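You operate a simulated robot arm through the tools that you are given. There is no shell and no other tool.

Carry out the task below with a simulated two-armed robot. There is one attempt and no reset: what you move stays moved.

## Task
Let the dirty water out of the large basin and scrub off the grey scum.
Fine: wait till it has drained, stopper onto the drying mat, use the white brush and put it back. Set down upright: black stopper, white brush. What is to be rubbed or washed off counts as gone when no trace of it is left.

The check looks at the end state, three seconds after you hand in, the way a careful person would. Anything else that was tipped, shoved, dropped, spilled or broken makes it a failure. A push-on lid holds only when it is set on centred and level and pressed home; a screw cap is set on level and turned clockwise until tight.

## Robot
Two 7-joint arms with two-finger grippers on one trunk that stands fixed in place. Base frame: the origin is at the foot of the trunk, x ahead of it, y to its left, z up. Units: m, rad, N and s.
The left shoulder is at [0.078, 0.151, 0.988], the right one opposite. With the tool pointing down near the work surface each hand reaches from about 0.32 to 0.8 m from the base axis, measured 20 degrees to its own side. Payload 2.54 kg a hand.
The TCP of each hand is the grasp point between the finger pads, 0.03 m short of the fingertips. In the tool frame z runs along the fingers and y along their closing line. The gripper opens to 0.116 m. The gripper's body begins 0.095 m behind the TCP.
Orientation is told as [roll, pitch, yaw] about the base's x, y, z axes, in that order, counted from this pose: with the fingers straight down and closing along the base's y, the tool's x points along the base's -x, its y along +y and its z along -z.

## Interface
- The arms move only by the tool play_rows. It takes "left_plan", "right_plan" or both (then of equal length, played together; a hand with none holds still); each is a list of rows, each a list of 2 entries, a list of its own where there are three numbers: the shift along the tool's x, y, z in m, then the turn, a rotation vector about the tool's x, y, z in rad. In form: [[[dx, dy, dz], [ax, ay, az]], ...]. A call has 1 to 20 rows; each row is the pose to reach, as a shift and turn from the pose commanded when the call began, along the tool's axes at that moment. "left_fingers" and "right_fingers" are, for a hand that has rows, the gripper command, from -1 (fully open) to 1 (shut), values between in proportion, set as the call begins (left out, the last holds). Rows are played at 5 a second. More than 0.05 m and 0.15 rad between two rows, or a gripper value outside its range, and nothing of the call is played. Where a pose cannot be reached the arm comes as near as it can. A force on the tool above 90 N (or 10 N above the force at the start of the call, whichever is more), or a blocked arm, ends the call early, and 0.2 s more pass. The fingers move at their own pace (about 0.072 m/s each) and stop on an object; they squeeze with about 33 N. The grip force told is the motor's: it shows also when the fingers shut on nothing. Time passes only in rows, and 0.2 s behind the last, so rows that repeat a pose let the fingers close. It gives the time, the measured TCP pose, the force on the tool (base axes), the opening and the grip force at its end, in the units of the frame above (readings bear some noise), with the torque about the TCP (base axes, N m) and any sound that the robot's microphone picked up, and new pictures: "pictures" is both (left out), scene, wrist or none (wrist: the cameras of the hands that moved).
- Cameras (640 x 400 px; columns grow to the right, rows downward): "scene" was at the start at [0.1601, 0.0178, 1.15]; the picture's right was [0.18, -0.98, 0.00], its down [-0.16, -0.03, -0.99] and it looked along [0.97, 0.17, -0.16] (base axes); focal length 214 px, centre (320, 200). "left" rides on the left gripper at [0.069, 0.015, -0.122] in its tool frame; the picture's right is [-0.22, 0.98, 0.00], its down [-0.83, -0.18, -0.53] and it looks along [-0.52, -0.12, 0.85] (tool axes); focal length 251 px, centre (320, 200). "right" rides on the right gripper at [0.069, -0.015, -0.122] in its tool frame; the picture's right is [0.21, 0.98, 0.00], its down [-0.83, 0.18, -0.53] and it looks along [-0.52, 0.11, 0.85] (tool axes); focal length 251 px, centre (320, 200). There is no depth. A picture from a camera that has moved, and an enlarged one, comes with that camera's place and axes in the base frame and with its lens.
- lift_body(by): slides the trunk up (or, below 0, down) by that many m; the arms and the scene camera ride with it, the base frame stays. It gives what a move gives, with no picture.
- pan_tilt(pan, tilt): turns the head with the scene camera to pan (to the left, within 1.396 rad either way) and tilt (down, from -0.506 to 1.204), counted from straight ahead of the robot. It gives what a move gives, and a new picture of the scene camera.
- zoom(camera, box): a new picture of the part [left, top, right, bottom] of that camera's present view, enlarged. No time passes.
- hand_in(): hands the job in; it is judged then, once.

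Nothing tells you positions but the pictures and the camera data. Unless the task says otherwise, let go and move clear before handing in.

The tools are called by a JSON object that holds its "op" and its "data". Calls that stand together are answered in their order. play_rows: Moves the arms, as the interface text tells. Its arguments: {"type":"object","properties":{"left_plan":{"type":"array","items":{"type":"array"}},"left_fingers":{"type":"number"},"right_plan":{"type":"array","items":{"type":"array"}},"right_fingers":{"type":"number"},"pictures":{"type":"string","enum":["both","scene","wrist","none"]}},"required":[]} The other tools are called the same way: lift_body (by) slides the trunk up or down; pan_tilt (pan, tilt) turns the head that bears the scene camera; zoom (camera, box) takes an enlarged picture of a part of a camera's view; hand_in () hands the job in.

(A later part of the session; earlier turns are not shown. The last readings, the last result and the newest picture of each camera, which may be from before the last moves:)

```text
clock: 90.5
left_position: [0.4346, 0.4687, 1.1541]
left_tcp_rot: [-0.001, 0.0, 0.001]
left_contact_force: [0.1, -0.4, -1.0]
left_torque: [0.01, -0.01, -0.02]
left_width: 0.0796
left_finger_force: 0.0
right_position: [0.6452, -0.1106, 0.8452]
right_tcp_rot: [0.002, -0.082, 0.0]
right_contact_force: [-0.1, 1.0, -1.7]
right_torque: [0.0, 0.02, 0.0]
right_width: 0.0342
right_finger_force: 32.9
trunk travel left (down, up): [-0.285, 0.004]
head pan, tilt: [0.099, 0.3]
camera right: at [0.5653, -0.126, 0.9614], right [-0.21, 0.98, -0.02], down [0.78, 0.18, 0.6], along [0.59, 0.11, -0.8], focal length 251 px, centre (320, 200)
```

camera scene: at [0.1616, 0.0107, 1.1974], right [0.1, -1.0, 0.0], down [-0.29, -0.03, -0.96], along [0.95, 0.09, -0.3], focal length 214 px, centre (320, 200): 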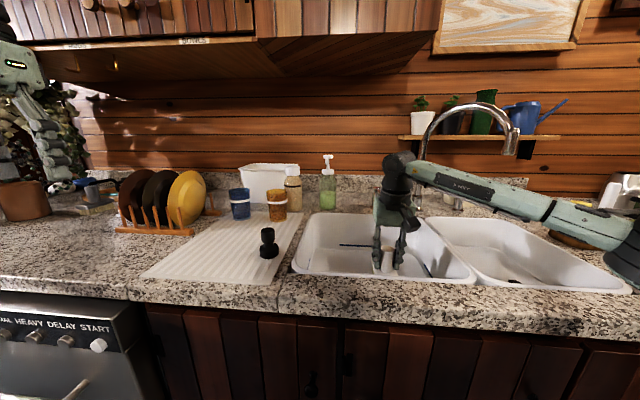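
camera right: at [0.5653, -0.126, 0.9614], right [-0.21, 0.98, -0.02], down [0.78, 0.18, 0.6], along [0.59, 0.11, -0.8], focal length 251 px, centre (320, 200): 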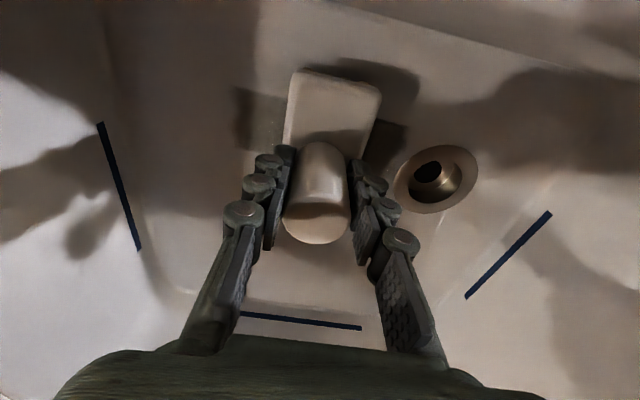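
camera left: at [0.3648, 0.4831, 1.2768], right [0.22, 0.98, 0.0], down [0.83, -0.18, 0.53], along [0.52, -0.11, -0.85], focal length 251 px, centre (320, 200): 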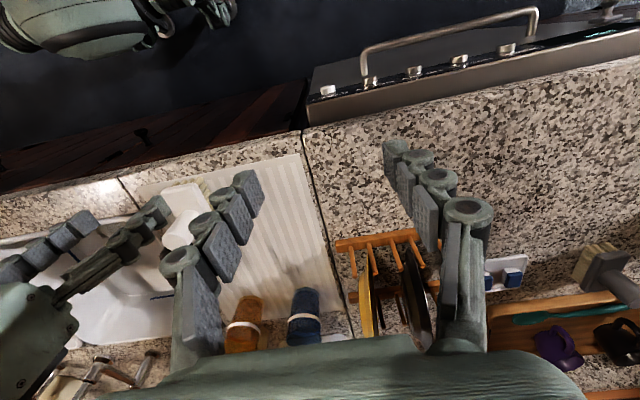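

{"op": "play_rows", "data": {"right_plan": [[[0.0002, 0, 0.002], [0, 0, 0]], [[0.0003, 0, 0.003], [0, 0, 0]], [[0.0003, 0, 0.003], [0, 0, 0]]], "pictures": "none"}}

{"op": "play_rows", "data": {"right_plan": [[[0.0002, 0, 0.002], [0, 0, 0]], [[0.0002, 0, 0.002], [0, 0, 0]]], "pictures": "none"}}

{"op": "play_rows", "data": {"right_plan": [[[0.0002, 0, 0.002], [0, 0, 0]], [[0.0002, 0, 0.002], [0, 0, 0]]], "pictures": "none"}}

```text
clock: 91.3
left_position: [0.4343, 0.4692, 1.1534]
left_tcp_rot: [0.0, 0.001, -0.002]
left_contact_force: [-0.2, -0.3, -0.6]
left_torque: [0.0, 0.01, -0.01]
left_width: 0.0801
left_finger_force: 0.1
right_position: [0.6437, -0.1097, 0.8435]
right_tcp_rot: [0.003, -0.082, -0.002]
right_contact_force: [-0.7, -0.7, -1.7]
right_torque: [-0.01, 0.02, -0.01]
right_width: 0.034
right_finger_force: 32.8
trunk travel left (down, up): [-0.285, 0.004]
head pan, tilt: [0.099, 0.3]
```

```text
clock: 92.0
left_position: [0.4343, 0.4693, 1.154]
left_tcp_rot: [0.001, 0.002, 0.001]
left_contact_force: [0.8, -0.3, -0.5]
left_torque: [0.0, -0.02, 0.01]
left_width: 0.08
left_finger_force: 0.0
right_position: [0.6441, -0.1089, 0.8417]
right_tcp_rot: [0.001, -0.082, -0.003]
right_contact_force: [0.5, -0.4, -2.0]
right_torque: [0.01, 0.03, 0.03]
right_width: 0.0343
right_finger_force: 33.1
trunk travel left (down, up): [-0.285, 0.004]
head pan, tilt: [0.099, 0.3]
```

```text
clock: 92.5
left_position: [0.4346, 0.469, 1.1537]
left_tcp_rot: [0.0, 0.0, 0.0]
left_contact_force: [0.2, 0.8, 0.3]
left_torque: [0.05, 0.03, 0.03]
left_width: 0.08
left_finger_force: 0.1
right_position: [0.6435, -0.1093, 0.8389]
right_tcp_rot: [0.003, -0.083, 0.0]
right_contact_force: [0.2, -0.7, -1.7]
right_torque: [0.01, 0.04, -0.03]
right_width: 0.0341
right_finger_force: 33.1
trunk travel left (down, up): [-0.285, 0.004]
head pan, tilt: [0.099, 0.3]
```

{"op": "play_rows", "data": {"right_plan": [[[0.0002, 0, 0.002], [0, 0, 0]], [[0.0002, 0, 0.002], [0, 0, 0]]], "pictures": "none"}}

{"op": "play_rows", "data": {"right_plan": [[[0.0002, 0, 0.002], [0, 0, 0]], [[0.0002, 0, 0.002], [0, 0, 0]]], "pictures": "none"}}

{"op": "play_rows", "data": {"right_plan": [[[0.0002, 0, 0.002], [0, 0, 0]], [[0.0002, 0, 0.002], [0, 0, 0]]], "pictures": "wrist"}}

```text
clock: 93.2
left_position: [0.4338, 0.4693, 1.1545]
left_tcp_rot: [0.0, 0.0, 0.001]
left_contact_force: [0.2, -0.6, 0.0]
left_torque: [-0.02, 0.02, 0.03]
left_width: 0.0799
left_finger_force: 0.0
right_position: [0.6449, -0.1102, 0.8365]
right_tcp_rot: [0.001, -0.083, -0.002]
right_contact_force: [-0.6, 0.4, -1.0]
right_torque: [-0.03, -0.03, -0.03]
right_width: 0.0341
right_finger_force: 32.9
trunk travel left (down, up): [-0.285, 0.004]
head pan, tilt: [0.099, 0.3]
```

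```text
clock: 93.8
left_position: [0.4337, 0.4694, 1.1547]
left_tcp_rot: [-0.001, -0.002, 0.001]
left_contact_force: [-0.3, 0.3, -0.8]
left_torque: [-0.01, -0.01, -0.02]
left_width: 0.0798
left_finger_force: 0.1
right_position: [0.6439, -0.1096, 0.837]
right_tcp_rot: [0.002, -0.083, -0.002]
right_contact_force: [0.1, -1.7, 8.3]
right_torque: [-0.32, 0.47, -0.01]
right_width: 0.0341
right_finger_force: 32.5
trunk travel left (down, up): [-0.285, 0.004]
head pan, tilt: [0.099, 0.3]
```

```text
clock: 94.3
left_position: [0.4324, 0.4693, 1.1544]
left_tcp_rot: [0.0, -0.002, 0.001]
left_contact_force: [-0.4, -0.2, 0.2]
left_torque: [0.01, -0.01, -0.02]
left_width: 0.0799
left_finger_force: 0.0
right_position: [0.6443, -0.1095, 0.8365]
right_tcp_rot: [0.003, -0.087, -0.001]
right_contact_force: [2.7, -2.3, 21.4]
right_torque: [-0.08, 0.27, -0.03]
right_width: 0.0343
right_finger_force: 33.2
trunk travel left (down, up): [-0.285, 0.004]
head pan, tilt: [0.099, 0.3]
camera right: at [0.5635, -0.1255, 0.9522], right [-0.21, 0.98, -0.02], down [0.78, 0.18, 0.6], along [0.59, 0.12, -0.8], focal length 251 px, centre (320, 200)
```

right: 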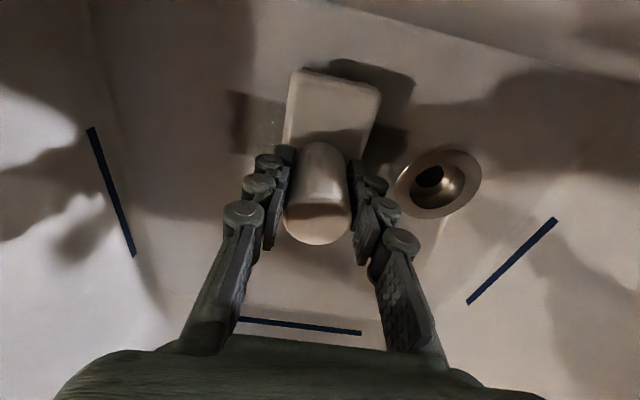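

Contact with the floor is felt (TCP z≈0.8365, pressing ~20 N). I'll ease to a moderate press and scrub along the patch in y.

{"op": "play_rows", "data": {"right_plan": [[[0, 0, -0.0008], [0, 0, 0]], [[0, -0.015, -0.0008], [0, 0, 0]], [[0, -0.03, -0.0008], [0, 0, 0]], [[0, -0.045, -0.0008], [0, 0, 0]], [[0, -0.06, -0.0008], [0, 0, 0]], [[0, -0.068, -0.0008], [0, 0, 0]]], "pictures": "wrist"}}

```text
clock: 95.8
left_position: [0.4313, 0.4687, 1.1556]
left_tcp_rot: [-0.003, -0.002, 0.0]
left_contact_force: [-0.9, -0.1, -0.1]
left_torque: [-0.02, 0.05, -0.03]
left_width: 0.0801
left_finger_force: 0.0
right_position: [0.6446, -0.1752, 0.8362]
right_tcp_rot: [0.001, -0.087, -0.002]
right_contact_force: [1.4, 9.2, 23.4]
right_torque: [0.26, -0.2, 0.04]
right_width: 0.0341
right_finger_force: 33.0
trunk travel left (down, up): [-0.285, 0.004]
head pan, tilt: [0.099, 0.3]
camera right: at [0.564, -0.1918, 0.952], right [-0.21, 0.98, -0.02], down [0.78, 0.18, 0.6], along [0.59, 0.11, -0.8], focal length 251 px, centre (320, 200)
```

right: 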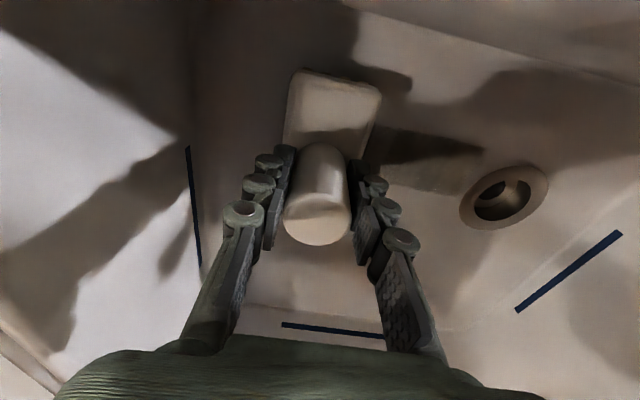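

{"op": "play_rows", "data": {"right_plan": [[[0, 0.015, -0.0005], [0, 0, 0]], [[0, 0.03, -0.0005], [0, 0, 0]], [[0, 0.045, -0.0005], [0, 0, 0]], [[0, 0.06, -0.0005], [0, 0, 0]], [[0, 0.075, -0.0005], [0, 0, 0]], [[0, 0.09, -0.0005], [0, 0, 0]], [[0, 0.105, -0.0005], [0, 0, 0]], [[0, 0.12, -0.0005], [0, 0, 0]], [[0, 0.135, -0.0005], [0, 0, 0]], [[0, 0.12, -0.0005], [0, 0, 0]], [[0, 0.1, -0.0005], [0, 0, 0]], [[0, 0.08, -0.0005], [0, 0, 0]], [[0, 0.06, -0.0005], [0, 0, 0]], [[0, 0.04, -0.0005], [0, 0, 0]], [[0, 0.02, -0.0005], [0, 0, 0]], [[0, 0.0, -0.0005], [0, 0, 0]], [[0, -0.005, -0.0005], [0, 0, 0]]], "pictures": "wrist"}}

{"op": "zoom", "data": {"camera": "right", "box": [180, 20, 560, 260]}}

```text
clock: 99.3
left_position: [0.4325, 0.4696, 1.1542]
left_tcp_rot: [0.002, -0.002, -0.001]
left_contact_force: [0.0, -0.1, 0.4]
left_torque: [-0.02, 0.03, 0.01]
left_width: 0.0799
left_finger_force: 0.0
right_position: [0.6441, -0.1817, 0.8351]
right_tcp_rot: [0.002, -0.082, 0.0]
right_contact_force: [0.0, 4.8, 10.4]
right_torque: [0.22, -0.46, 0.23]
right_width: 0.0342
right_finger_force: 33.5
trunk travel left (down, up): [-0.285, 0.004]
head pan, tilt: [0.099, 0.3]
camera right: at [0.5635, -0.1977, 0.9513], right [-0.21, 0.98, -0.02], down [0.78, 0.18, 0.6], along [0.59, 0.12, -0.8], focal length 251 px, centre (320, 200)
```

right: 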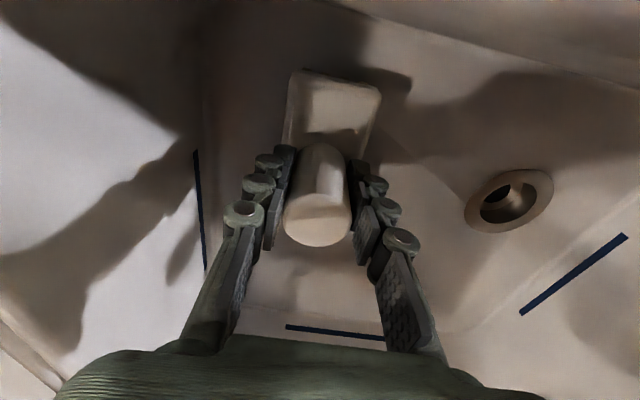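

```text
1.67 times, centred on (370, 140) of right
camera zoom: at [0.5635, -0.1977, 0.9513], right [-0.21, 0.98, -0.02], down [0.78, 0.18, 0.6], along [0.59, 0.12, -0.8], focal length 419 px, centre (237, 300)
```

zoom: 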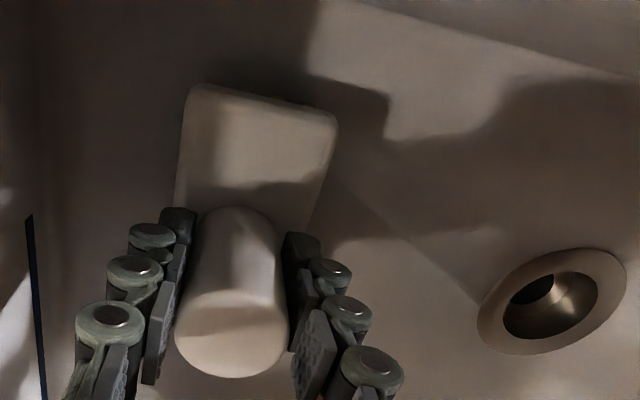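

The scum is already coming off. I'll make further strokes with slight sideways offsets to cover every bit, ends included.

{"op": "play_rows", "data": {"right_plan": [[[-0.006, -0.008, 0.0003], [0, 0, 0]], [[-0.006, 0.012, 0.0003], [0, 0, 0]], [[-0.006, 0.032, 0.0003], [0, 0, 0]], [[-0.006, 0.052, 0.0003], [0, 0, 0]], [[-0.006, 0.072, 0.0003], [0, 0, 0]], [[-0.006, 0.092, 0.0003], [0, 0, 0]], [[-0.006, 0.112, 0.0003], [0, 0, 0]], [[-0.006, 0.132, 0.0003], [0, 0, 0]], [[-0.006, 0.152, 0.0003], [0, 0, 0]], [[0.0, 0.155, 0.0003], [0, 0, 0]], [[0.007, 0.145, 0.0003], [0, 0, 0]], [[0.007, 0.125, 0.0003], [0, 0, 0]], [[0.007, 0.105, 0.0003], [0, 0, 0]], [[0.007, 0.085, 0.0003], [0, 0, 0]], [[0.007, 0.065, 0.0003], [0, 0, 0]], [[0.007, 0.045, 0.0003], [0, 0, 0]], [[0.007, 0.025, 0.0003], [0, 0, 0]], [[0.007, 0.005, 0.0003], [0, 0, 0]], [[0.007, -0.008, 0.0003], [0, 0, 0]]], "pictures": "wrist"}}

```text
clock: 103.3
left_position: [0.4318, 0.4696, 1.1532]
left_tcp_rot: [-0.002, -0.003, 0.0]
left_contact_force: [-0.5, -1.0, 0.5]
left_torque: [0.02, 0.02, -0.03]
left_width: 0.08
left_finger_force: 0.2
right_position: [0.6384, -0.1881, 0.835]
right_tcp_rot: [-0.001, -0.084, -0.001]
right_contact_force: [0.1, 6.1, 15.2]
right_torque: [0.19, 0.38, -0.12]
right_width: 0.0342
right_finger_force: 33.4
trunk travel left (down, up): [-0.285, 0.004]
head pan, tilt: [0.099, 0.3]
camera right: at [0.5583, -0.205, 0.9509], right [-0.21, 0.98, -0.02], down [0.78, 0.18, 0.6], along [0.59, 0.12, -0.8], focal length 251 px, centre (320, 200)
```

right: 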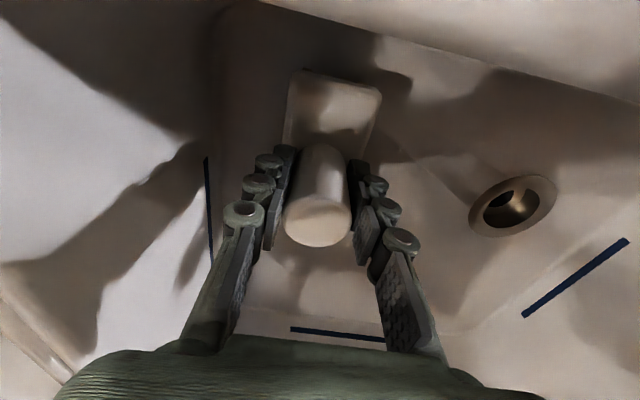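

{"op": "play_rows", "data": {"right_plan": [[[-0.006, 0.0, 0.0], [0, 0, 0]], [[-0.01, 0.02, 0.0], [0, 0, 0]], [[-0.01, 0.04, 0.0], [0, 0, 0]], [[-0.01, 0.06, 0.0], [0, 0, 0]], [[-0.01, 0.08, 0.0], [0, 0, 0]], [[-0.01, 0.1, 0.0], [0, 0, 0]], [[-0.01, 0.12, 0.0], [0, 0, 0]], [[-0.01, 0.14, 0.0], [0, 0, 0]], [[-0.01, 0.155, 0.0], [0, 0, 0]], [[-0.01, 0.155, -0.03], [0, 0, 0]], [[-0.015, 0.165, -0.07], [0, 0, 0]], [[-0.02, 0.175, -0.11], [0, 0, 0]], [[-0.025, 0.185, -0.15], [0, 0, 0]], [[-0.025, 0.185, -0.15], [0, 0, 0]]], "pictures": "wrist"}}

{"op": "zoom", "data": {"camera": "right", "box": [100, 0, 500, 250]}}

```text
clock: 106.3
left_position: [0.4346, 0.4686, 1.1548]
left_tcp_rot: [0.0, 0.001, 0.001]
left_contact_force: [-0.1, 0.7, 0.6]
left_torque: [0.03, -0.02, 0.01]
left_width: 0.08
left_finger_force: 0.0
right_position: [0.6521, -0.0066, 0.9842]
right_tcp_rot: [0.001, -0.081, -0.001]
right_contact_force: [-0.4, -0.4, -1.2]
right_torque: [0.01, -0.01, 0.02]
right_width: 0.0341
right_finger_force: 32.8
trunk travel left (down, up): [-0.285, 0.004]
head pan, tilt: [0.099, 0.3]
camera right: at [0.5729, -0.0226, 1.1003], right [-0.21, 0.98, -0.02], down [0.78, 0.18, 0.6], along [0.59, 0.11, -0.8], focal length 251 px, centre (320, 200)
```

right: 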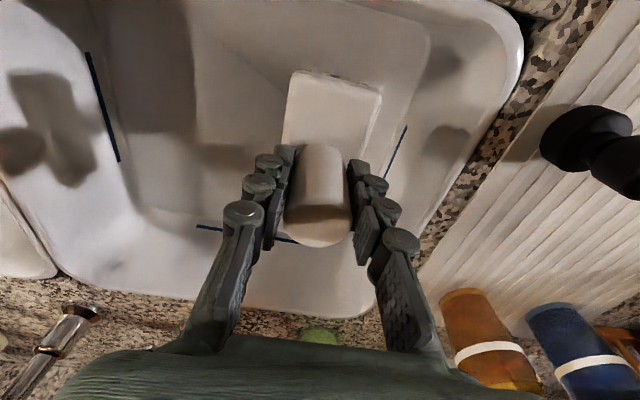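

```text
1.60 times, centred on (300, 125) of right
camera zoom: at [0.5729, -0.0226, 1.1003], right [-0.21, 0.98, -0.02], down [0.78, 0.18, 0.6], along [0.59, 0.11, -0.8], focal length 402 px, centre (352, 320)
```

zoom: 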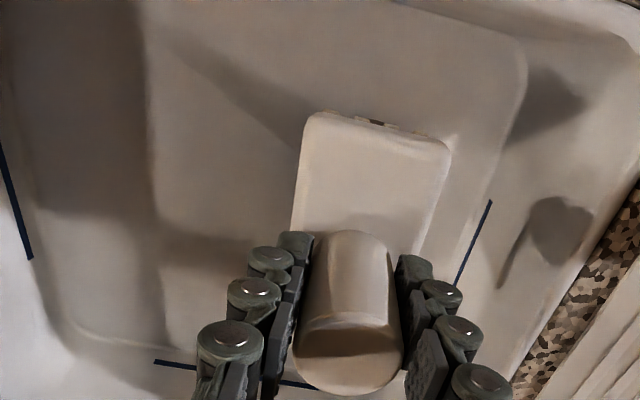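

{"op": "zoom", "data": {"camera": "right", "box": [120, 0, 320, 125]}}

{"op": "play_rows", "data": {"right_plan": [[[0.0, 0.03, -0.02], [0, 0, 0]], [[0.02, 0.06, -0.04], [0, 0, 0]], [[0.05, 0.08, -0.07], [0, 0, 0]], [[0.08, 0.09, -0.1], [0, 0, 0]], [[0.08, 0.09, -0.1], [0, 0, 0]]], "pictures": "wrist"}}

{"op": "zoom", "data": {"camera": "right", "box": [20, 50, 320, 240]}}

```text
3.20 times, centred on (220, 62) of right
camera zoom: at [0.5729, -0.0226, 1.1003], right [-0.21, 0.98, -0.02], down [0.78, 0.18, 0.6], along [0.59, 0.11, -0.8], focal length 805 px, centre (640, 640)
```

zoom: 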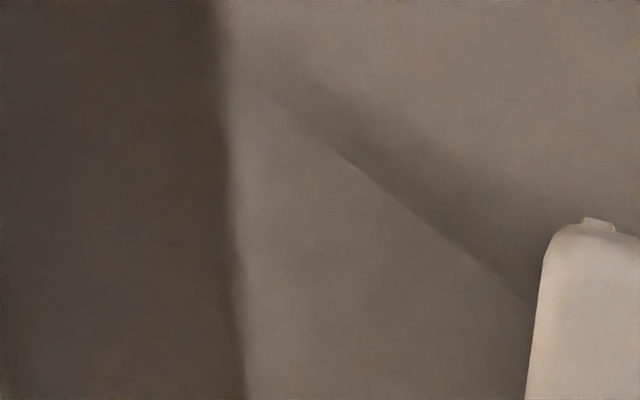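

```text
clock: 107.5
left_position: [0.4343, 0.4694, 1.1534]
left_tcp_rot: [-0.001, 0.0, 0.0]
left_contact_force: [0.3, -0.1, 0.5]
left_torque: [-0.01, 0.0, 0.0]
left_width: 0.0797
left_finger_force: 0.0
right_position: [0.5601, 0.0825, 1.0799]
right_tcp_rot: [0.002, -0.079, -0.002]
right_contact_force: [-0.2, -0.2, -1.6]
right_torque: [-0.01, 0.01, -0.02]
right_width: 0.0343
right_finger_force: 32.9
trunk travel left (down, up): [-0.285, 0.004]
head pan, tilt: [0.099, 0.3]
camera right: at [0.4807, 0.067, 1.196], right [-0.21, 0.98, -0.02], down [0.78, 0.18, 0.6], along [0.59, 0.11, -0.8], focal length 251 px, centre (320, 200)
```

right: 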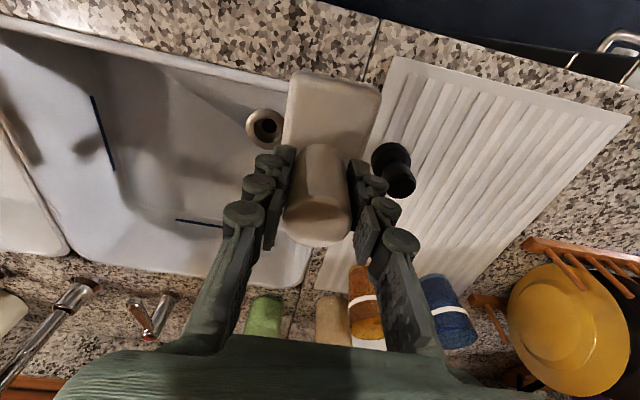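

```text
2.11 times, centred on (170, 145) of right
camera zoom: at [0.4807, 0.067, 1.196], right [-0.21, 0.98, -0.02], down [0.78, 0.18, 0.6], along [0.59, 0.11, -0.8], focal length 529 px, centre (636, 316)
```

zoom: 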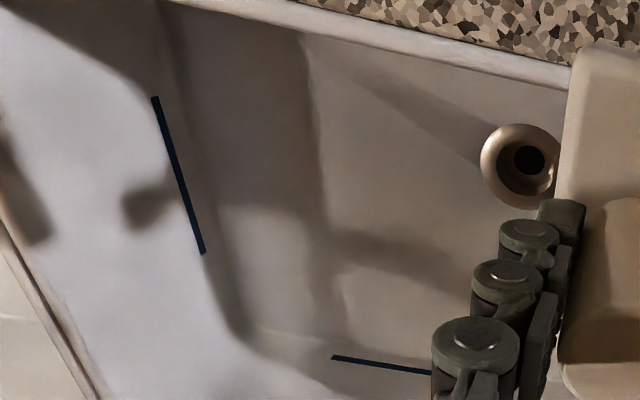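

The floor where the scum was is now clean; only shadows remain. I'll carry the brush back to the mid-mat spot for the relay.

{"op": "play_rows", "data": {"right_plan": [[[0.0399, 0.0175, -0.0032], [0, 0, 0]], [[0.0722, 0.0475, -0.0008], [0, 0, 0]], [[0.0746, 0.0875, 0.0041], [0, 0, 0]], [[0.0752, 0.1275, 0.012], [0, 0, 0]], [[0.0738, 0.1545, 0.0191], [0, 0, 0]], [[0.0738, 0.1545, 0.0191], [0, 0, 0]]], "pictures": "both"}}

```text
clock: 109.0
left_position: [0.4338, 0.4686, 1.1534]
left_tcp_rot: [0.0, 0.0, -0.001]
left_contact_force: [0.4, -0.4, -0.9]
left_torque: [0.01, 0.01, -0.02]
left_width: 0.0803
left_finger_force: 0.1
right_position: [0.4883, 0.2387, 1.0533]
right_tcp_rot: [-0.001, -0.083, -0.003]
right_contact_force: [0.6, -0.2, -0.9]
right_torque: [-0.02, 0.03, -0.01]
right_width: 0.0341
right_finger_force: 32.8
trunk travel left (down, up): [-0.285, 0.004]
head pan, tilt: [0.099, 0.3]
camera scene: at [0.1617, 0.0107, 1.1974], right [0.1, -1.0, 0.0], down [-0.29, -0.03, -0.96], along [0.95, 0.09, -0.3], focal length 214 px, centre (320, 200)
camera right: at [0.4093, 0.223, 1.1694], right [-0.21, 0.98, -0.02], down [0.78, 0.18, 0.6], along [0.59, 0.11, -0.8], focal length 251 px, centre (320, 200)
```

scene: 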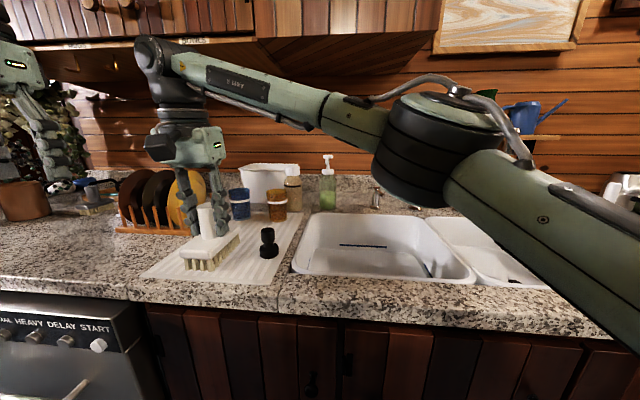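
right: 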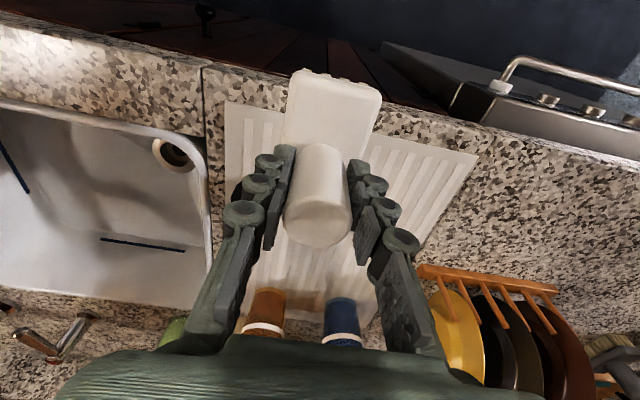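

{"op": "play_rows", "data": {"right_plan": [[[-0.0305, 0, 0.0196], [0, 0, 0]], [[-0.0511, 0, 0.0393], [0, 0, 0]], [[-0.058, 0, 0.055], [0, 0, 0]], [[-0.058, 0, 0.0579], [0, 0, 0]], [[-0.058, 0, 0.0579], [0, 0, 0]]], "pictures": "none"}}

{"op": "zoom", "data": {"camera": "scene", "box": [160, 180, 310, 290]}}

```text
clock: 110.2
left_position: [0.4342, 0.4687, 1.1543]
left_tcp_rot: [0.0, 0.0, -0.001]
left_contact_force: [-1.4, 0.1, -0.6]
left_torque: [-0.01, -0.02, -0.03]
left_width: 0.08
left_finger_force: 0.1
right_position: [0.5502, 0.2331, 1.0062]
right_tcp_rot: [0.003, -0.081, -0.003]
right_contact_force: [-0.2, -0.3, -2.2]
right_torque: [0.02, 0.0, 0.02]
right_width: 0.0341
right_finger_force: 32.6
right hand out of reach, approached as far as the arm can: row 2, 3, 4, 5
trunk travel left (down, up): [-0.285, 0.004]
head pan, tilt: [0.099, 0.3]
```

```text
3.64 times, centred on (235, 235) of scene
camera zoom: at [0.1618, 0.0107, 1.1973], right [0.1, -1.0, 0.0], down [-0.29, -0.03, -0.96], along [0.95, 0.09, -0.3], focal length 780 px, centre (629, 73)
```

zoom: 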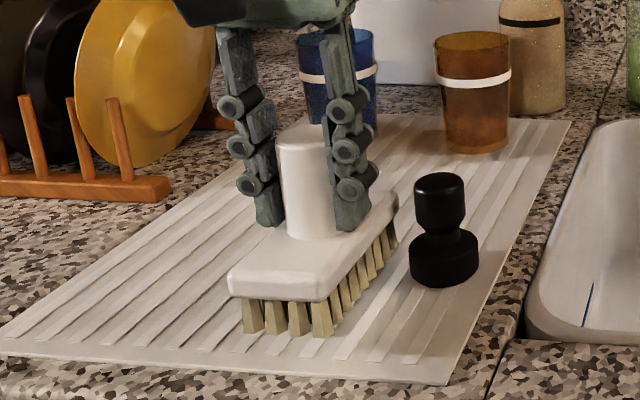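

{"op": "play_rows", "data": {"right_plan": [[[0.0004, 0, 0.005], [0, 0, 0]], [[0.0008, 0, 0.01], [0, 0, 0]], [[0.001, 0, 0.0125], [0, 0, 0]], [[0.001, 0, 0.0125], [0, 0, 0]]], "pictures": "none"}}

{"op": "play_rows", "data": {"right_plan": [[[0.0001, 0, 0.001], [0, 0, 0]], [[0.0001, 0, 0.001], [0, 0, 0]]], "pictures": "none"}}

{"op": "play_rows", "data": {"right_plan": [[[0.0001, 0, 0.001], [0, 0, 0]], [[0.0001, 0, 0.001], [0, 0, 0]]], "pictures": "none"}}

```text
clock: 111.2
left_position: [0.4347, 0.4679, 1.1532]
left_tcp_rot: [-0.001, 0.001, 0.0]
left_contact_force: [0.4, 0.2, -0.1]
left_torque: [0.02, -0.01, 0.02]
left_width: 0.0801
left_finger_force: 0.0
right_position: [0.5515, 0.2328, 0.9967]
right_tcp_rot: [0.002, -0.082, -0.002]
right_contact_force: [0.0, 0.4, -1.5]
right_torque: [-0.03, 0.01, 0.01]
right_width: 0.0342
right_finger_force: 33.4
trunk travel left (down, up): [-0.285, 0.004]
head pan, tilt: [0.099, 0.3]
```

```text
clock: 111.8
left_position: [0.4341, 0.4689, 1.1542]
left_tcp_rot: [0.0, -0.001, 0.001]
left_contact_force: [0.3, 0.4, 0.6]
left_torque: [-0.02, 0.01, -0.02]
left_width: 0.0797
left_finger_force: 0.1
right_position: [0.5519, 0.2332, 0.996]
right_tcp_rot: [0.002, -0.081, -0.003]
right_contact_force: [0.0, 0.0, -1.3]
right_torque: [-0.02, 0.03, 0.03]
right_width: 0.0341
right_finger_force: 33.6
trunk travel left (down, up): [-0.285, 0.004]
head pan, tilt: [0.099, 0.3]
```

```text
clock: 112.3
left_position: [0.4339, 0.4692, 1.1548]
left_tcp_rot: [0.001, 0.003, -0.001]
left_contact_force: [0.4, -0.7, 0.7]
left_torque: [0.0, -0.01, 0.01]
left_width: 0.0799
left_finger_force: 0.1
right_position: [0.5514, 0.2332, 0.9972]
right_tcp_rot: [0.002, -0.082, -0.002]
right_contact_force: [-0.3, 0.1, -0.8]
right_torque: [0.01, 0.04, 0.0]
right_width: 0.034
right_finger_force: 33.1
trunk travel left (down, up): [-0.285, 0.004]
head pan, tilt: [0.099, 0.3]
```

{"op": "play_rows", "data": {"right_plan": [[[0.0001, 0, 0.0015], [0, 0, 0]], [[0.0002, 0, 0.003], [0, 0, 0]], [[0.0002, 0, 0.003], [0, 0, 0]]], "pictures": "none"}}

{"op": "play_rows", "data": {"right_plan": [[[0.0001, 0, 0.001], [0, 0, 0]], [[0.0001, 0, 0.001], [0, 0, 0]]], "pictures": "none"}}

{"op": "play_rows", "data": {"right_plan": [[[0.0001, 0, 0.001], [0, 0, 0]], [[0.0001, 0, 0.001], [0, 0, 0]]], "pictures": "none"}}

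{"op": "zoom", "data": {"camera": "scene", "box": [160, 180, 310, 290]}}

```text
clock: 113.2
left_position: [0.4339, 0.4688, 1.153]
left_tcp_rot: [0.0, 0.001, -0.001]
left_contact_force: [-0.9, -0.1, 0.7]
left_torque: [0.01, -0.01, 0.03]
left_width: 0.08
left_finger_force: 0.0
right_position: [0.5526, 0.2322, 0.9926]
right_tcp_rot: [0.002, -0.083, -0.002]
right_contact_force: [-0.5, -0.5, -2.3]
right_torque: [0.01, 0.02, -0.02]
right_width: 0.0339
right_finger_force: 33.3
trunk travel left (down, up): [-0.285, 0.004]
head pan, tilt: [0.099, 0.3]
```

```text
clock: 113.8
left_position: [0.4341, 0.4681, 1.1539]
left_tcp_rot: [0.0, 0.0, 0.0]
left_contact_force: [-0.8, 0.5, -0.4]
left_torque: [0.03, 0.01, -0.03]
left_width: 0.0801
left_finger_force: 0.0
right_position: [0.5521, 0.2312, 0.9919]
right_tcp_rot: [0.0, -0.082, -0.002]
right_contact_force: [-0.2, -0.8, -0.9]
right_torque: [-0.01, 0.01, 0.0]
right_width: 0.0343
right_finger_force: 32.9
trunk travel left (down, up): [-0.285, 0.004]
head pan, tilt: [0.099, 0.3]
```

```text
clock: 114.3
left_position: [0.4347, 0.4691, 1.154]
left_tcp_rot: [-0.001, -0.001, -0.001]
left_contact_force: [0.7, -0.5, -0.2]
left_torque: [0.02, 0.02, 0.0]
left_width: 0.08
left_finger_force: 0.1
right_position: [0.5516, 0.2326, 0.9915]
right_tcp_rot: [0.0, -0.081, -0.001]
right_contact_force: [0.9, 0.4, -1.6]
right_torque: [0.02, 0.02, 0.05]
right_width: 0.0343
right_finger_force: 32.9
trunk travel left (down, up): [-0.285, 0.004]
head pan, tilt: [0.099, 0.3]
```

```text
3.64 times, centred on (235, 235) of scene
camera zoom: at [0.1617, 0.0108, 1.1973], right [0.1, -1.0, 0.0], down [-0.29, -0.03, -0.96], along [0.95, 0.09, -0.3], focal length 780 px, centre (629, 73)
```

zoom: 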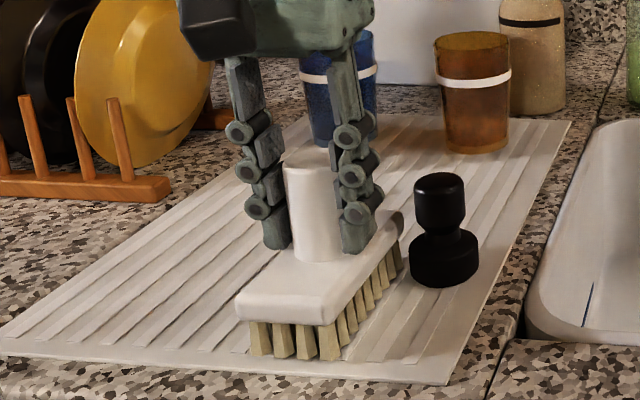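

{"op": "play_rows", "data": {"right_plan": [[[0.0001, 0, 0.001], [0, 0, 0]], [[0.0001, 0, 0.001], [0, 0, 0]]], "pictures": "none"}}

{"op": "play_rows", "data": {"right_plan": [[[0.0001, 0, 0.001], [0, 0, 0]], [[0.0001, 0, 0.001], [0, 0, 0]]], "pictures": "none"}}

{"op": "play_rows", "data": {"right_plan": [[[0.0001, 0, 0.001], [0, 0, 0]], [[0.0001, 0, 0.001], [0, 0, 0]]], "pictures": "none"}}

```text
clock: 115.0
left_position: [0.4342, 0.4687, 1.155]
left_tcp_rot: [-0.001, 0.0, -0.001]
left_contact_force: [-0.6, -0.3, 0.1]
left_torque: [-0.01, 0.02, 0.03]
left_width: 0.0802
left_finger_force: 0.0
right_position: [0.5519, 0.2324, 0.99]
right_tcp_rot: [0.001, -0.082, -0.002]
right_contact_force: [-0.3, 0.6, -1.4]
right_torque: [-0.01, 0.0, 0.01]
right_width: 0.034
right_finger_force: 32.8
trunk travel left (down, up): [-0.285, 0.004]
head pan, tilt: [0.099, 0.3]
```

```text
clock: 115.5
left_position: [0.4346, 0.469, 1.1539]
left_tcp_rot: [-0.001, 0.0, 0.0]
left_contact_force: [-0.7, -0.5, -0.4]
left_torque: [-0.01, -0.01, 0.0]
left_width: 0.08
left_finger_force: 0.1
right_position: [0.5517, 0.2303, 0.9902]
right_tcp_rot: [0.004, -0.082, -0.003]
right_contact_force: [0.2, 0.2, -1.7]
right_torque: [0.02, -0.02, 0.03]
right_width: 0.034
right_finger_force: 33.3
trunk travel left (down, up): [-0.285, 0.004]
head pan, tilt: [0.099, 0.3]
```

```text
clock: 116.2
left_position: [0.434, 0.4692, 1.1548]
left_tcp_rot: [-0.001, 0.0, 0.001]
left_contact_force: [0.3, -0.1, -0.1]
left_torque: [-0.01, 0.02, 0.04]
left_width: 0.0799
left_finger_force: 0.0
right_position: [0.5506, 0.2335, 0.9893]
right_tcp_rot: [0.001, -0.081, -0.001]
right_contact_force: [0.4, -0.2, -1.1]
right_torque: [0.0, 0.03, 0.0]
right_width: 0.0345
right_finger_force: 32.8
trunk travel left (down, up): [-0.285, 0.004]
head pan, tilt: [0.099, 0.3]
```

{"op": "play_rows", "data": {"right_plan": [[[0.0001, 0, 0.001], [0, 0, 0]], [[0.0001, 0, 0.001], [0, 0, 0]]], "pictures": "none"}}

{"op": "play_rows", "data": {"right_plan": [[[0.0001, 0, 0.001], [0, 0, 0]], [[0.0001, 0, 0.001], [0, 0, 0]]], "pictures": "none"}}

{"op": "zoom", "data": {"camera": "scene", "box": [160, 180, 310, 290]}}

```text
clock: 116.8
left_position: [0.4331, 0.4685, 1.1553]
left_tcp_rot: [-0.001, 0.002, -0.001]
left_contact_force: [-0.3, 0.4, -0.2]
left_torque: [0.01, -0.03, -0.01]
left_width: 0.0802
left_finger_force: 0.1
right_position: [0.5505, 0.232, 0.9895]
right_tcp_rot: [0.004, -0.085, -0.004]
right_contact_force: [1.6, -0.5, 7.0]
right_torque: [0.1, 0.11, 0.0]
right_width: 0.0341
right_finger_force: 32.9
trunk travel left (down, up): [-0.285, 0.004]
head pan, tilt: [0.099, 0.3]
```

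```text
clock: 117.3
left_position: [0.4323, 0.4677, 1.1552]
left_tcp_rot: [0.001, 0.0, 0.001]
left_contact_force: [0.0, -0.2, 0.8]
left_torque: [-0.01, 0.01, 0.0]
left_width: 0.0803
left_finger_force: 0.0
right_position: [0.5498, 0.2317, 0.9877]
right_tcp_rot: [0.003, -0.087, -0.003]
right_contact_force: [0.0, 0.3, 21.0]
right_torque: [0.02, 0.39, 0.02]
right_width: 0.0343
right_finger_force: 33.4
trunk travel left (down, up): [-0.285, 0.004]
head pan, tilt: [0.099, 0.3]
```

```text
3.64 times, centred on (235, 235) of scene
camera zoom: at [0.16, 0.01, 1.1979], right [0.1, -1.0, 0.0], down [-0.29, -0.03, -0.96], along [0.95, 0.09, -0.29], focal length 780 px, centre (629, 73)
```

zoom: 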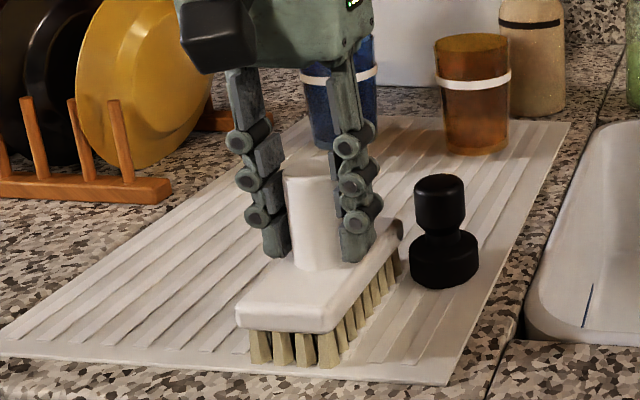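

Contact again; I'll ease off, release, and retract the right hand toward the body, then away to the right.

{"op": "play_rows", "data": {"right_plan": [[[0, 0, -0.001], [0, 0, 0]], [[-0.0001, 0, -0.0016], [0, 0, 0]], [[-0.0001, 0, -0.0016], [0, 0, 0]]], "pictures": "none"}}

{"op": "play_rows", "data": {"right_plan": [[[0, 0, 0], [0, 0, 0]], [[0, 0, 0], [0, 0, 0]], [[0, 0, 0], [0, 0, 0]], [[0, 0, 0], [0, 0, 0]]], "right_fingers": -0.38, "pictures": "wrist"}}

{"op": "zoom", "data": {"camera": "scene", "box": [160, 180, 310, 290]}}

```text
clock: 118.2
left_position: [0.4334, 0.4683, 1.1546]
left_tcp_rot: [0.0, -0.001, 0.001]
left_contact_force: [0.2, -0.7, -0.1]
left_torque: [-0.03, -0.02, 0.02]
left_width: 0.08
left_finger_force: 0.1
right_position: [0.5496, 0.2329, 0.9881]
right_tcp_rot: [0.002, -0.085, -0.002]
right_contact_force: [-1.5, 0.9, 11.6]
right_torque: [0.05, -0.68, 0.0]
right_width: 0.0341
right_finger_force: 32.6
trunk travel left (down, up): [-0.285, 0.004]
head pan, tilt: [0.099, 0.3]
```

```text
clock: 119.2
left_position: [0.4335, 0.4683, 1.1532]
left_tcp_rot: [0.001, 0.0, -0.001]
left_contact_force: [0.2, 0.2, 0.0]
left_torque: [-0.03, 0.0, -0.02]
left_width: 0.0801
left_finger_force: 0.0
right_position: [0.5512, 0.232, 0.9879]
right_tcp_rot: [0.002, -0.083, -0.002]
right_contact_force: [0.8, 0.2, 0.1]
right_torque: [0.01, -0.02, 0.0]
right_width: 0.0802
right_finger_force: 0.0
trunk travel left (down, up): [-0.285, 0.004]
head pan, tilt: [0.099, 0.3]
camera right: at [0.4719, 0.2159, 1.1033], right [-0.21, 0.98, -0.02], down [0.78, 0.18, 0.6], along [0.59, 0.11, -0.8], focal length 251 px, centre (320, 200)
```

right: 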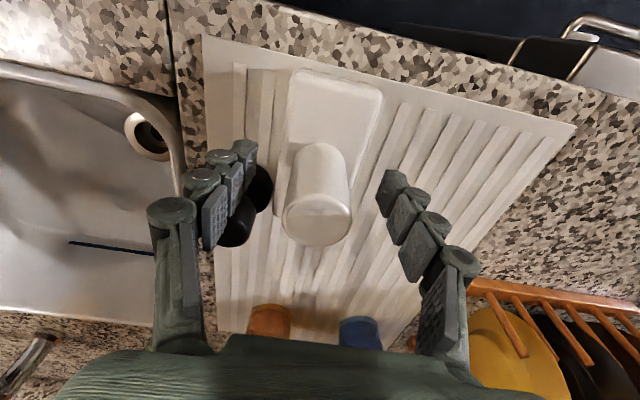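

```text
3.64 times, centred on (235, 235) of scene
camera zoom: at [0.1617, 0.0107, 1.1973], right [0.1, -1.0, 0.0], down [-0.29, -0.03, -0.96], along [0.95, 0.09, -0.3], focal length 780 px, centre (629, 73)
```

zoom: 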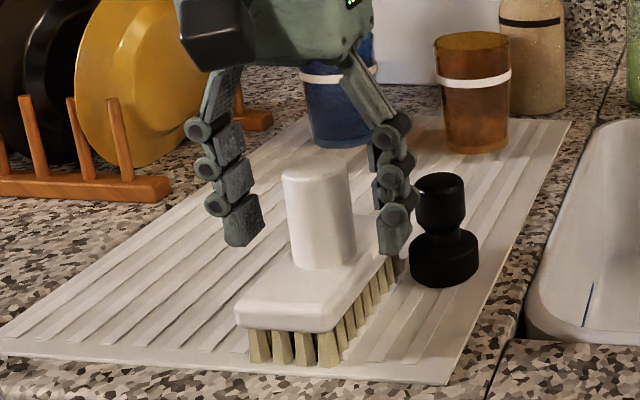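

{"op": "play_rows", "data": {"right_plan": [[[0.0248, 0, -0.004], [0, 0, 0]], [[0.0496, 0, -0.007], [0, 0, 0]], [[0.0754, 0, -0.0101], [0, 0, 0]], [[0.0722, -0.01, -0.0509], [0, 0, 0]], [[0.069, -0.03, -0.0908], [0, 0, 0]], [[0.0682, -0.075, -0.1008], [0, 0, 0]], [[0.0674, -0.12, -0.1107], [0, 0, 0]], [[0.0666, -0.165, -0.1207], [0, 0, 0]], [[0.0658, -0.21, -0.1307], [0, 0, 0]], [[0.0654, -0.255, -0.1357], [0, 0, 0]], [[0.0654, -0.3, -0.1357], [0, 0, 0]], [[0.0654, -0.345, -0.1357], [0, 0, 0]], [[0.0654, -0.385, -0.1357], [0, 0, 0]], [[0.0654, -0.385, -0.1357], [0, 0, 0]]], "pictures": "both"}}

{"op": "zoom", "data": {"camera": "scene", "box": [160, 180, 310, 290]}}

{"op": "zoom", "data": {"camera": "right", "box": [160, 100, 460, 330]}}

```text
clock: 122.2
left_position: [0.4342, 0.4694, 1.1536]
left_tcp_rot: [0.001, 0.001, 0.0]
left_contact_force: [0.9, 0.3, -0.6]
left_torque: [-0.01, 0.0, 0.03]
left_width: 0.0799
left_finger_force: 0.2
right_position: [0.4719, -0.1542, 1.1139]
right_tcp_rot: [0.003, -0.082, -0.002]
right_contact_force: [0.2, -0.1, 0.9]
right_torque: [-0.01, -0.01, -0.01]
right_width: 0.0803
right_finger_force: 0.0
trunk travel left (down, up): [-0.285, 0.004]
head pan, tilt: [0.099, 0.3]
camera scene: at [0.1617, 0.0108, 1.1973], right [0.1, -1.0, 0.0], down [-0.29, -0.03, -0.96], along [0.95, 0.09, -0.3], focal length 214 px, centre (320, 200)
camera right: at [0.3928, -0.1697, 1.2295], right [-0.21, 0.98, -0.02], down [0.78, 0.18, 0.6], along [0.59, 0.12, -0.8], focal length 251 px, centre (320, 200)
```

scene: 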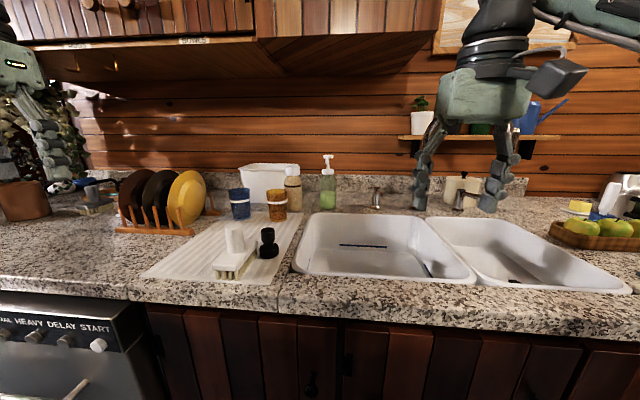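
right: 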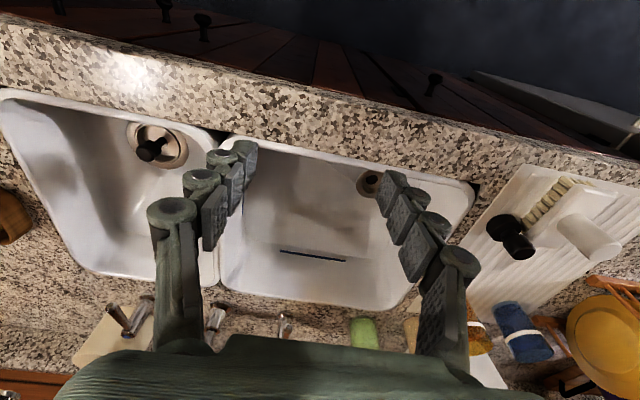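

```text
3.64 times, centred on (235, 235) of scene
camera zoom: at [0.1617, 0.0108, 1.1973], right [0.1, -1.0, 0.0], down [-0.29, -0.03, -0.96], along [0.95, 0.09, -0.3], focal length 780 px, centre (629, 73)
```

zoom: 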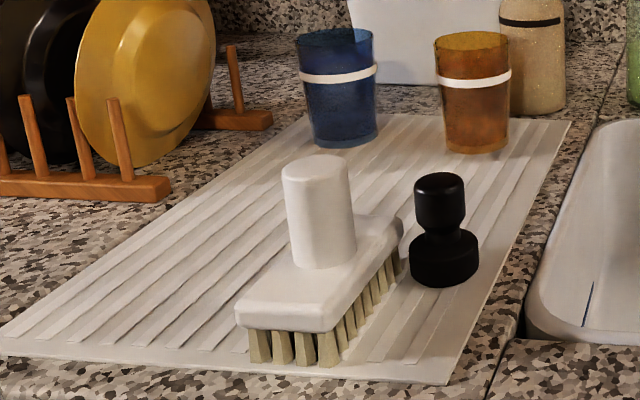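

```text
1.74 times, centred on (310, 215) of right
camera zoom: at [0.3928, -0.1697, 1.2295], right [-0.21, 0.98, -0.02], down [0.78, 0.18, 0.6], along [0.59, 0.12, -0.8], focal length 437 px, centre (337, 174)
```

zoom: 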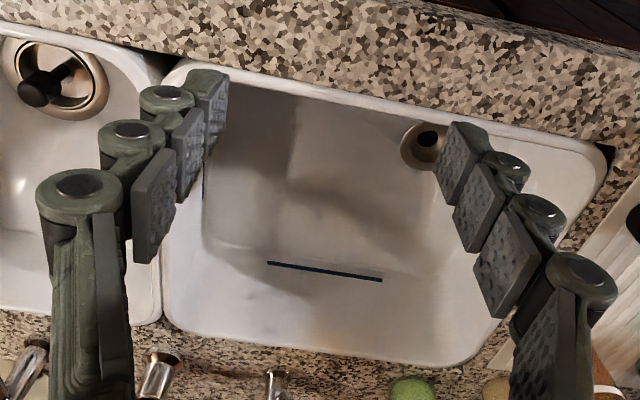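

The brush stands upright beside the stopper. Before returning it, I'll inspect the basin closely with the free right hand, including the near wall.

{"op": "play_rows", "data": {"right_plan": [[[-0.036, 0.007, 0.02], [0, 0.02, 0]], [[-0.072, 0.014, 0.04], [0, 0.04, 0]], [[-0.108, 0.02, 0.059], [0, 0.06, 0]], [[-0.145, 0.027, 0.079], [0, 0.08, 0]], [[-0.1807, 0.034, 0.0987], [0, 0.08, 0]], [[-0.1807, 0.034, 0.0987], [0, 0.08, 0]]], "right_fingers": -1, "pictures": "wrist"}}

{"op": "zoom", "data": {"camera": "right", "box": [80, 0, 480, 250]}}

```text
clock: 123.5
left_position: [0.4337, 0.4688, 1.1538]
left_tcp_rot: [0.0, 0.002, 0.001]
left_contact_force: [-0.2, 0.5, 0.6]
left_torque: [0.02, 0.01, 0.0]
left_width: 0.0803
left_finger_force: 0.0
right_position: [0.6598, -0.1204, 1.0333]
right_tcp_rot: [0.0, -0.001, -0.001]
right_contact_force: [-0.3, -0.5, -0.3]
right_torque: [0.0, -0.02, -0.03]
right_width: 0.1157
right_finger_force: 0.0
trunk travel left (down, up): [-0.285, 0.004]
head pan, tilt: [0.099, 0.3]
camera right: at [0.5898, -0.1378, 1.1557], right [-0.21, 0.98, 0.0], down [0.82, 0.18, 0.54], along [0.52, 0.11, -0.84], focal length 251 px, centre (320, 200)
```

right: 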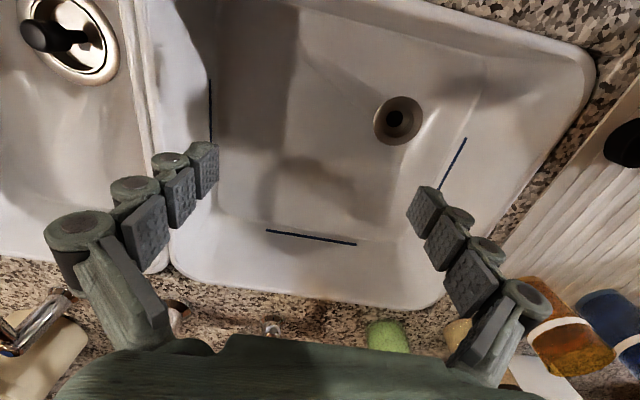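

```text
1.60 times, centred on (280, 125) of right
camera zoom: at [0.5898, -0.1378, 1.1557], right [-0.21, 0.98, 0.0], down [0.82, 0.18, 0.54], along [0.52, 0.11, -0.84], focal length 402 px, centre (384, 320)
```

zoom: 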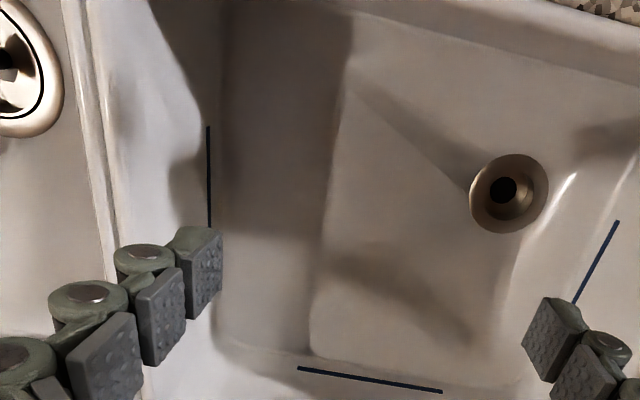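

{"op": "zoom", "data": {"camera": "right", "box": [240, 20, 400, 120]}}

{"op": "play_rows", "data": {"right_plan": [[[-0.005, 0, 0], [0, 0.14, 0]], [[-0.01, 0, 0], [0, 0.28, 0]], [[-0.015, 0, 0], [0, 0.42, 0]], [[-0.02, 0, 0], [0, 0.56, 0]], [[-0.02, 0, 0], [0, 0.7, 0]], [[-0.02, 0, 0], [0, 0.7, 0]]], "pictures": "wrist"}}

```text
4.00 times, centred on (320, 70) of right
camera zoom: at [0.5898, -0.1378, 1.1557], right [-0.21, 0.98, 0.0], down [0.82, 0.18, 0.54], along [0.52, 0.11, -0.84], focal length 1006 px, centre (320, 720)
```

zoom: 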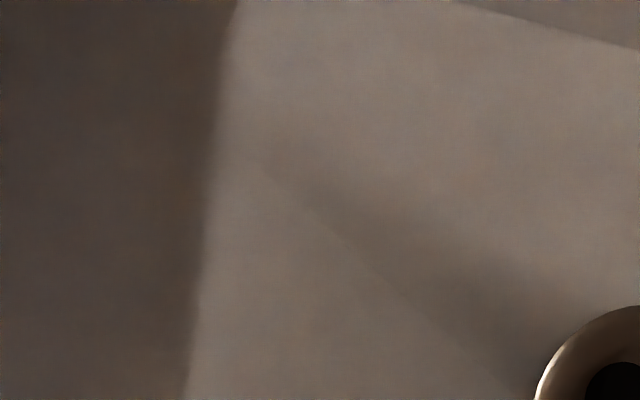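

```text
clock: 125.0
left_position: [0.4341, 0.4697, 1.1531]
left_tcp_rot: [-0.003, -0.001, 0.0]
left_contact_force: [-0.4, -0.4, -0.7]
left_torque: [-0.05, 0.0, -0.01]
left_width: 0.08
left_finger_force: 0.1
right_position: [0.5535, -0.126, 0.9781]
right_tcp_rot: [0.002, 0.697, -0.002]
right_contact_force: [-0.5, -0.7, 0.7]
right_torque: [-0.04, 0.0, -0.02]
right_width: 0.1162
right_finger_force: 0.0
right hand out of reach, approached as far as the arm can: row 2, 3, 4, 5, 6
trunk travel left (down, up): [-0.285, 0.004]
head pan, tilt: [0.099, 0.3]
camera right: at [0.5777, -0.1425, 1.116], right [-0.16, 0.98, 0.14], down [0.98, 0.18, -0.12], along [-0.14, 0.12, -0.98], focal length 251 px, centre (320, 200)
```

right: 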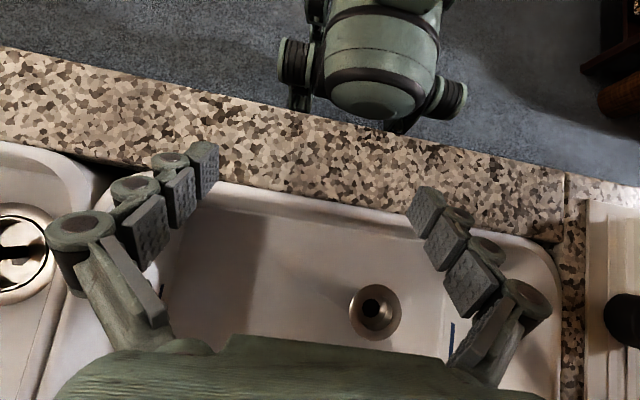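

{"op": "zoom", "data": {"camera": "right", "box": [170, 170, 570, 360]}}

{"op": "play_rows", "data": {"right_plan": [[[-0.03, 0, -0.03], [0, 0, 0]], [[-0.06, 0, -0.06], [0, 0, 0]], [[-0.09, 0, -0.08], [0, 0, 0]], [[-0.09, 0, -0.08], [0, 0, 0]]], "pictures": "wrist"}}

```text
1.60 times, centred on (370, 265) of right
camera zoom: at [0.5777, -0.1425, 1.116], right [-0.16, 0.98, 0.14], down [0.98, 0.18, -0.12], along [-0.14, 0.12, -0.98], focal length 402 px, centre (240, 96)
```

zoom: 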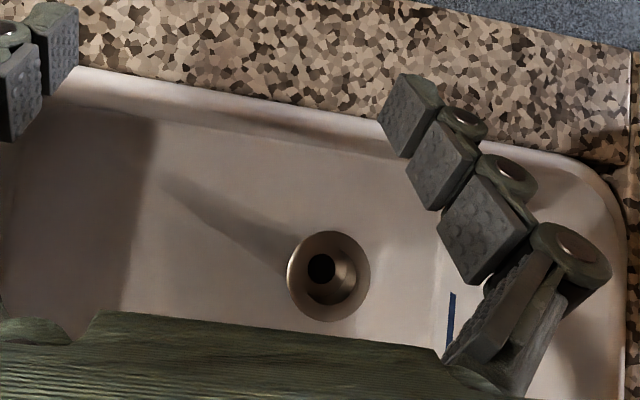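

```text
clock: 126.0
left_position: [0.4339, 0.4691, 1.1537]
left_tcp_rot: [-0.001, 0.0, 0.0]
left_contact_force: [-0.1, -0.2, -0.2]
left_torque: [-0.03, 0.03, 0.01]
left_width: 0.0799
left_finger_force: 0.1
right_position: [0.5701, -0.1295, 0.9468]
right_tcp_rot: [0.004, 0.694, 0.0]
right_contact_force: [-0.2, -0.2, 0.0]
right_torque: [0.05, 0.01, 0.0]
right_width: 0.1156
right_finger_force: 0.2
right hand out of reach, approached as far as the arm can: row 1, 2, 3, 4
trunk travel left (down, up): [-0.285, 0.004]
head pan, tilt: [0.099, 0.3]
camera right: at [0.5945, -0.1464, 1.0855], right [-0.16, 0.98, 0.14], down [0.98, 0.18, -0.12], along [-0.14, 0.12, -0.98], focal length 251 px, centre (320, 200)
```

right: 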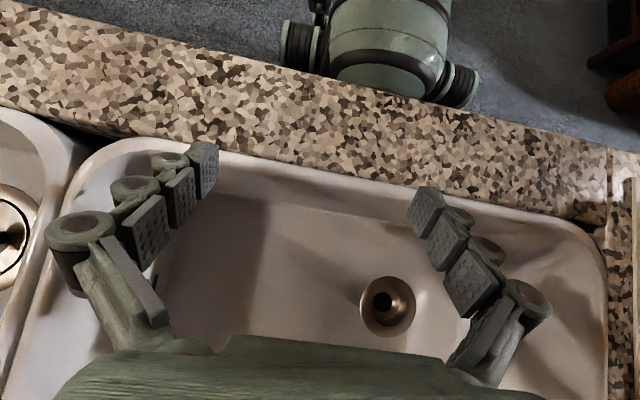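

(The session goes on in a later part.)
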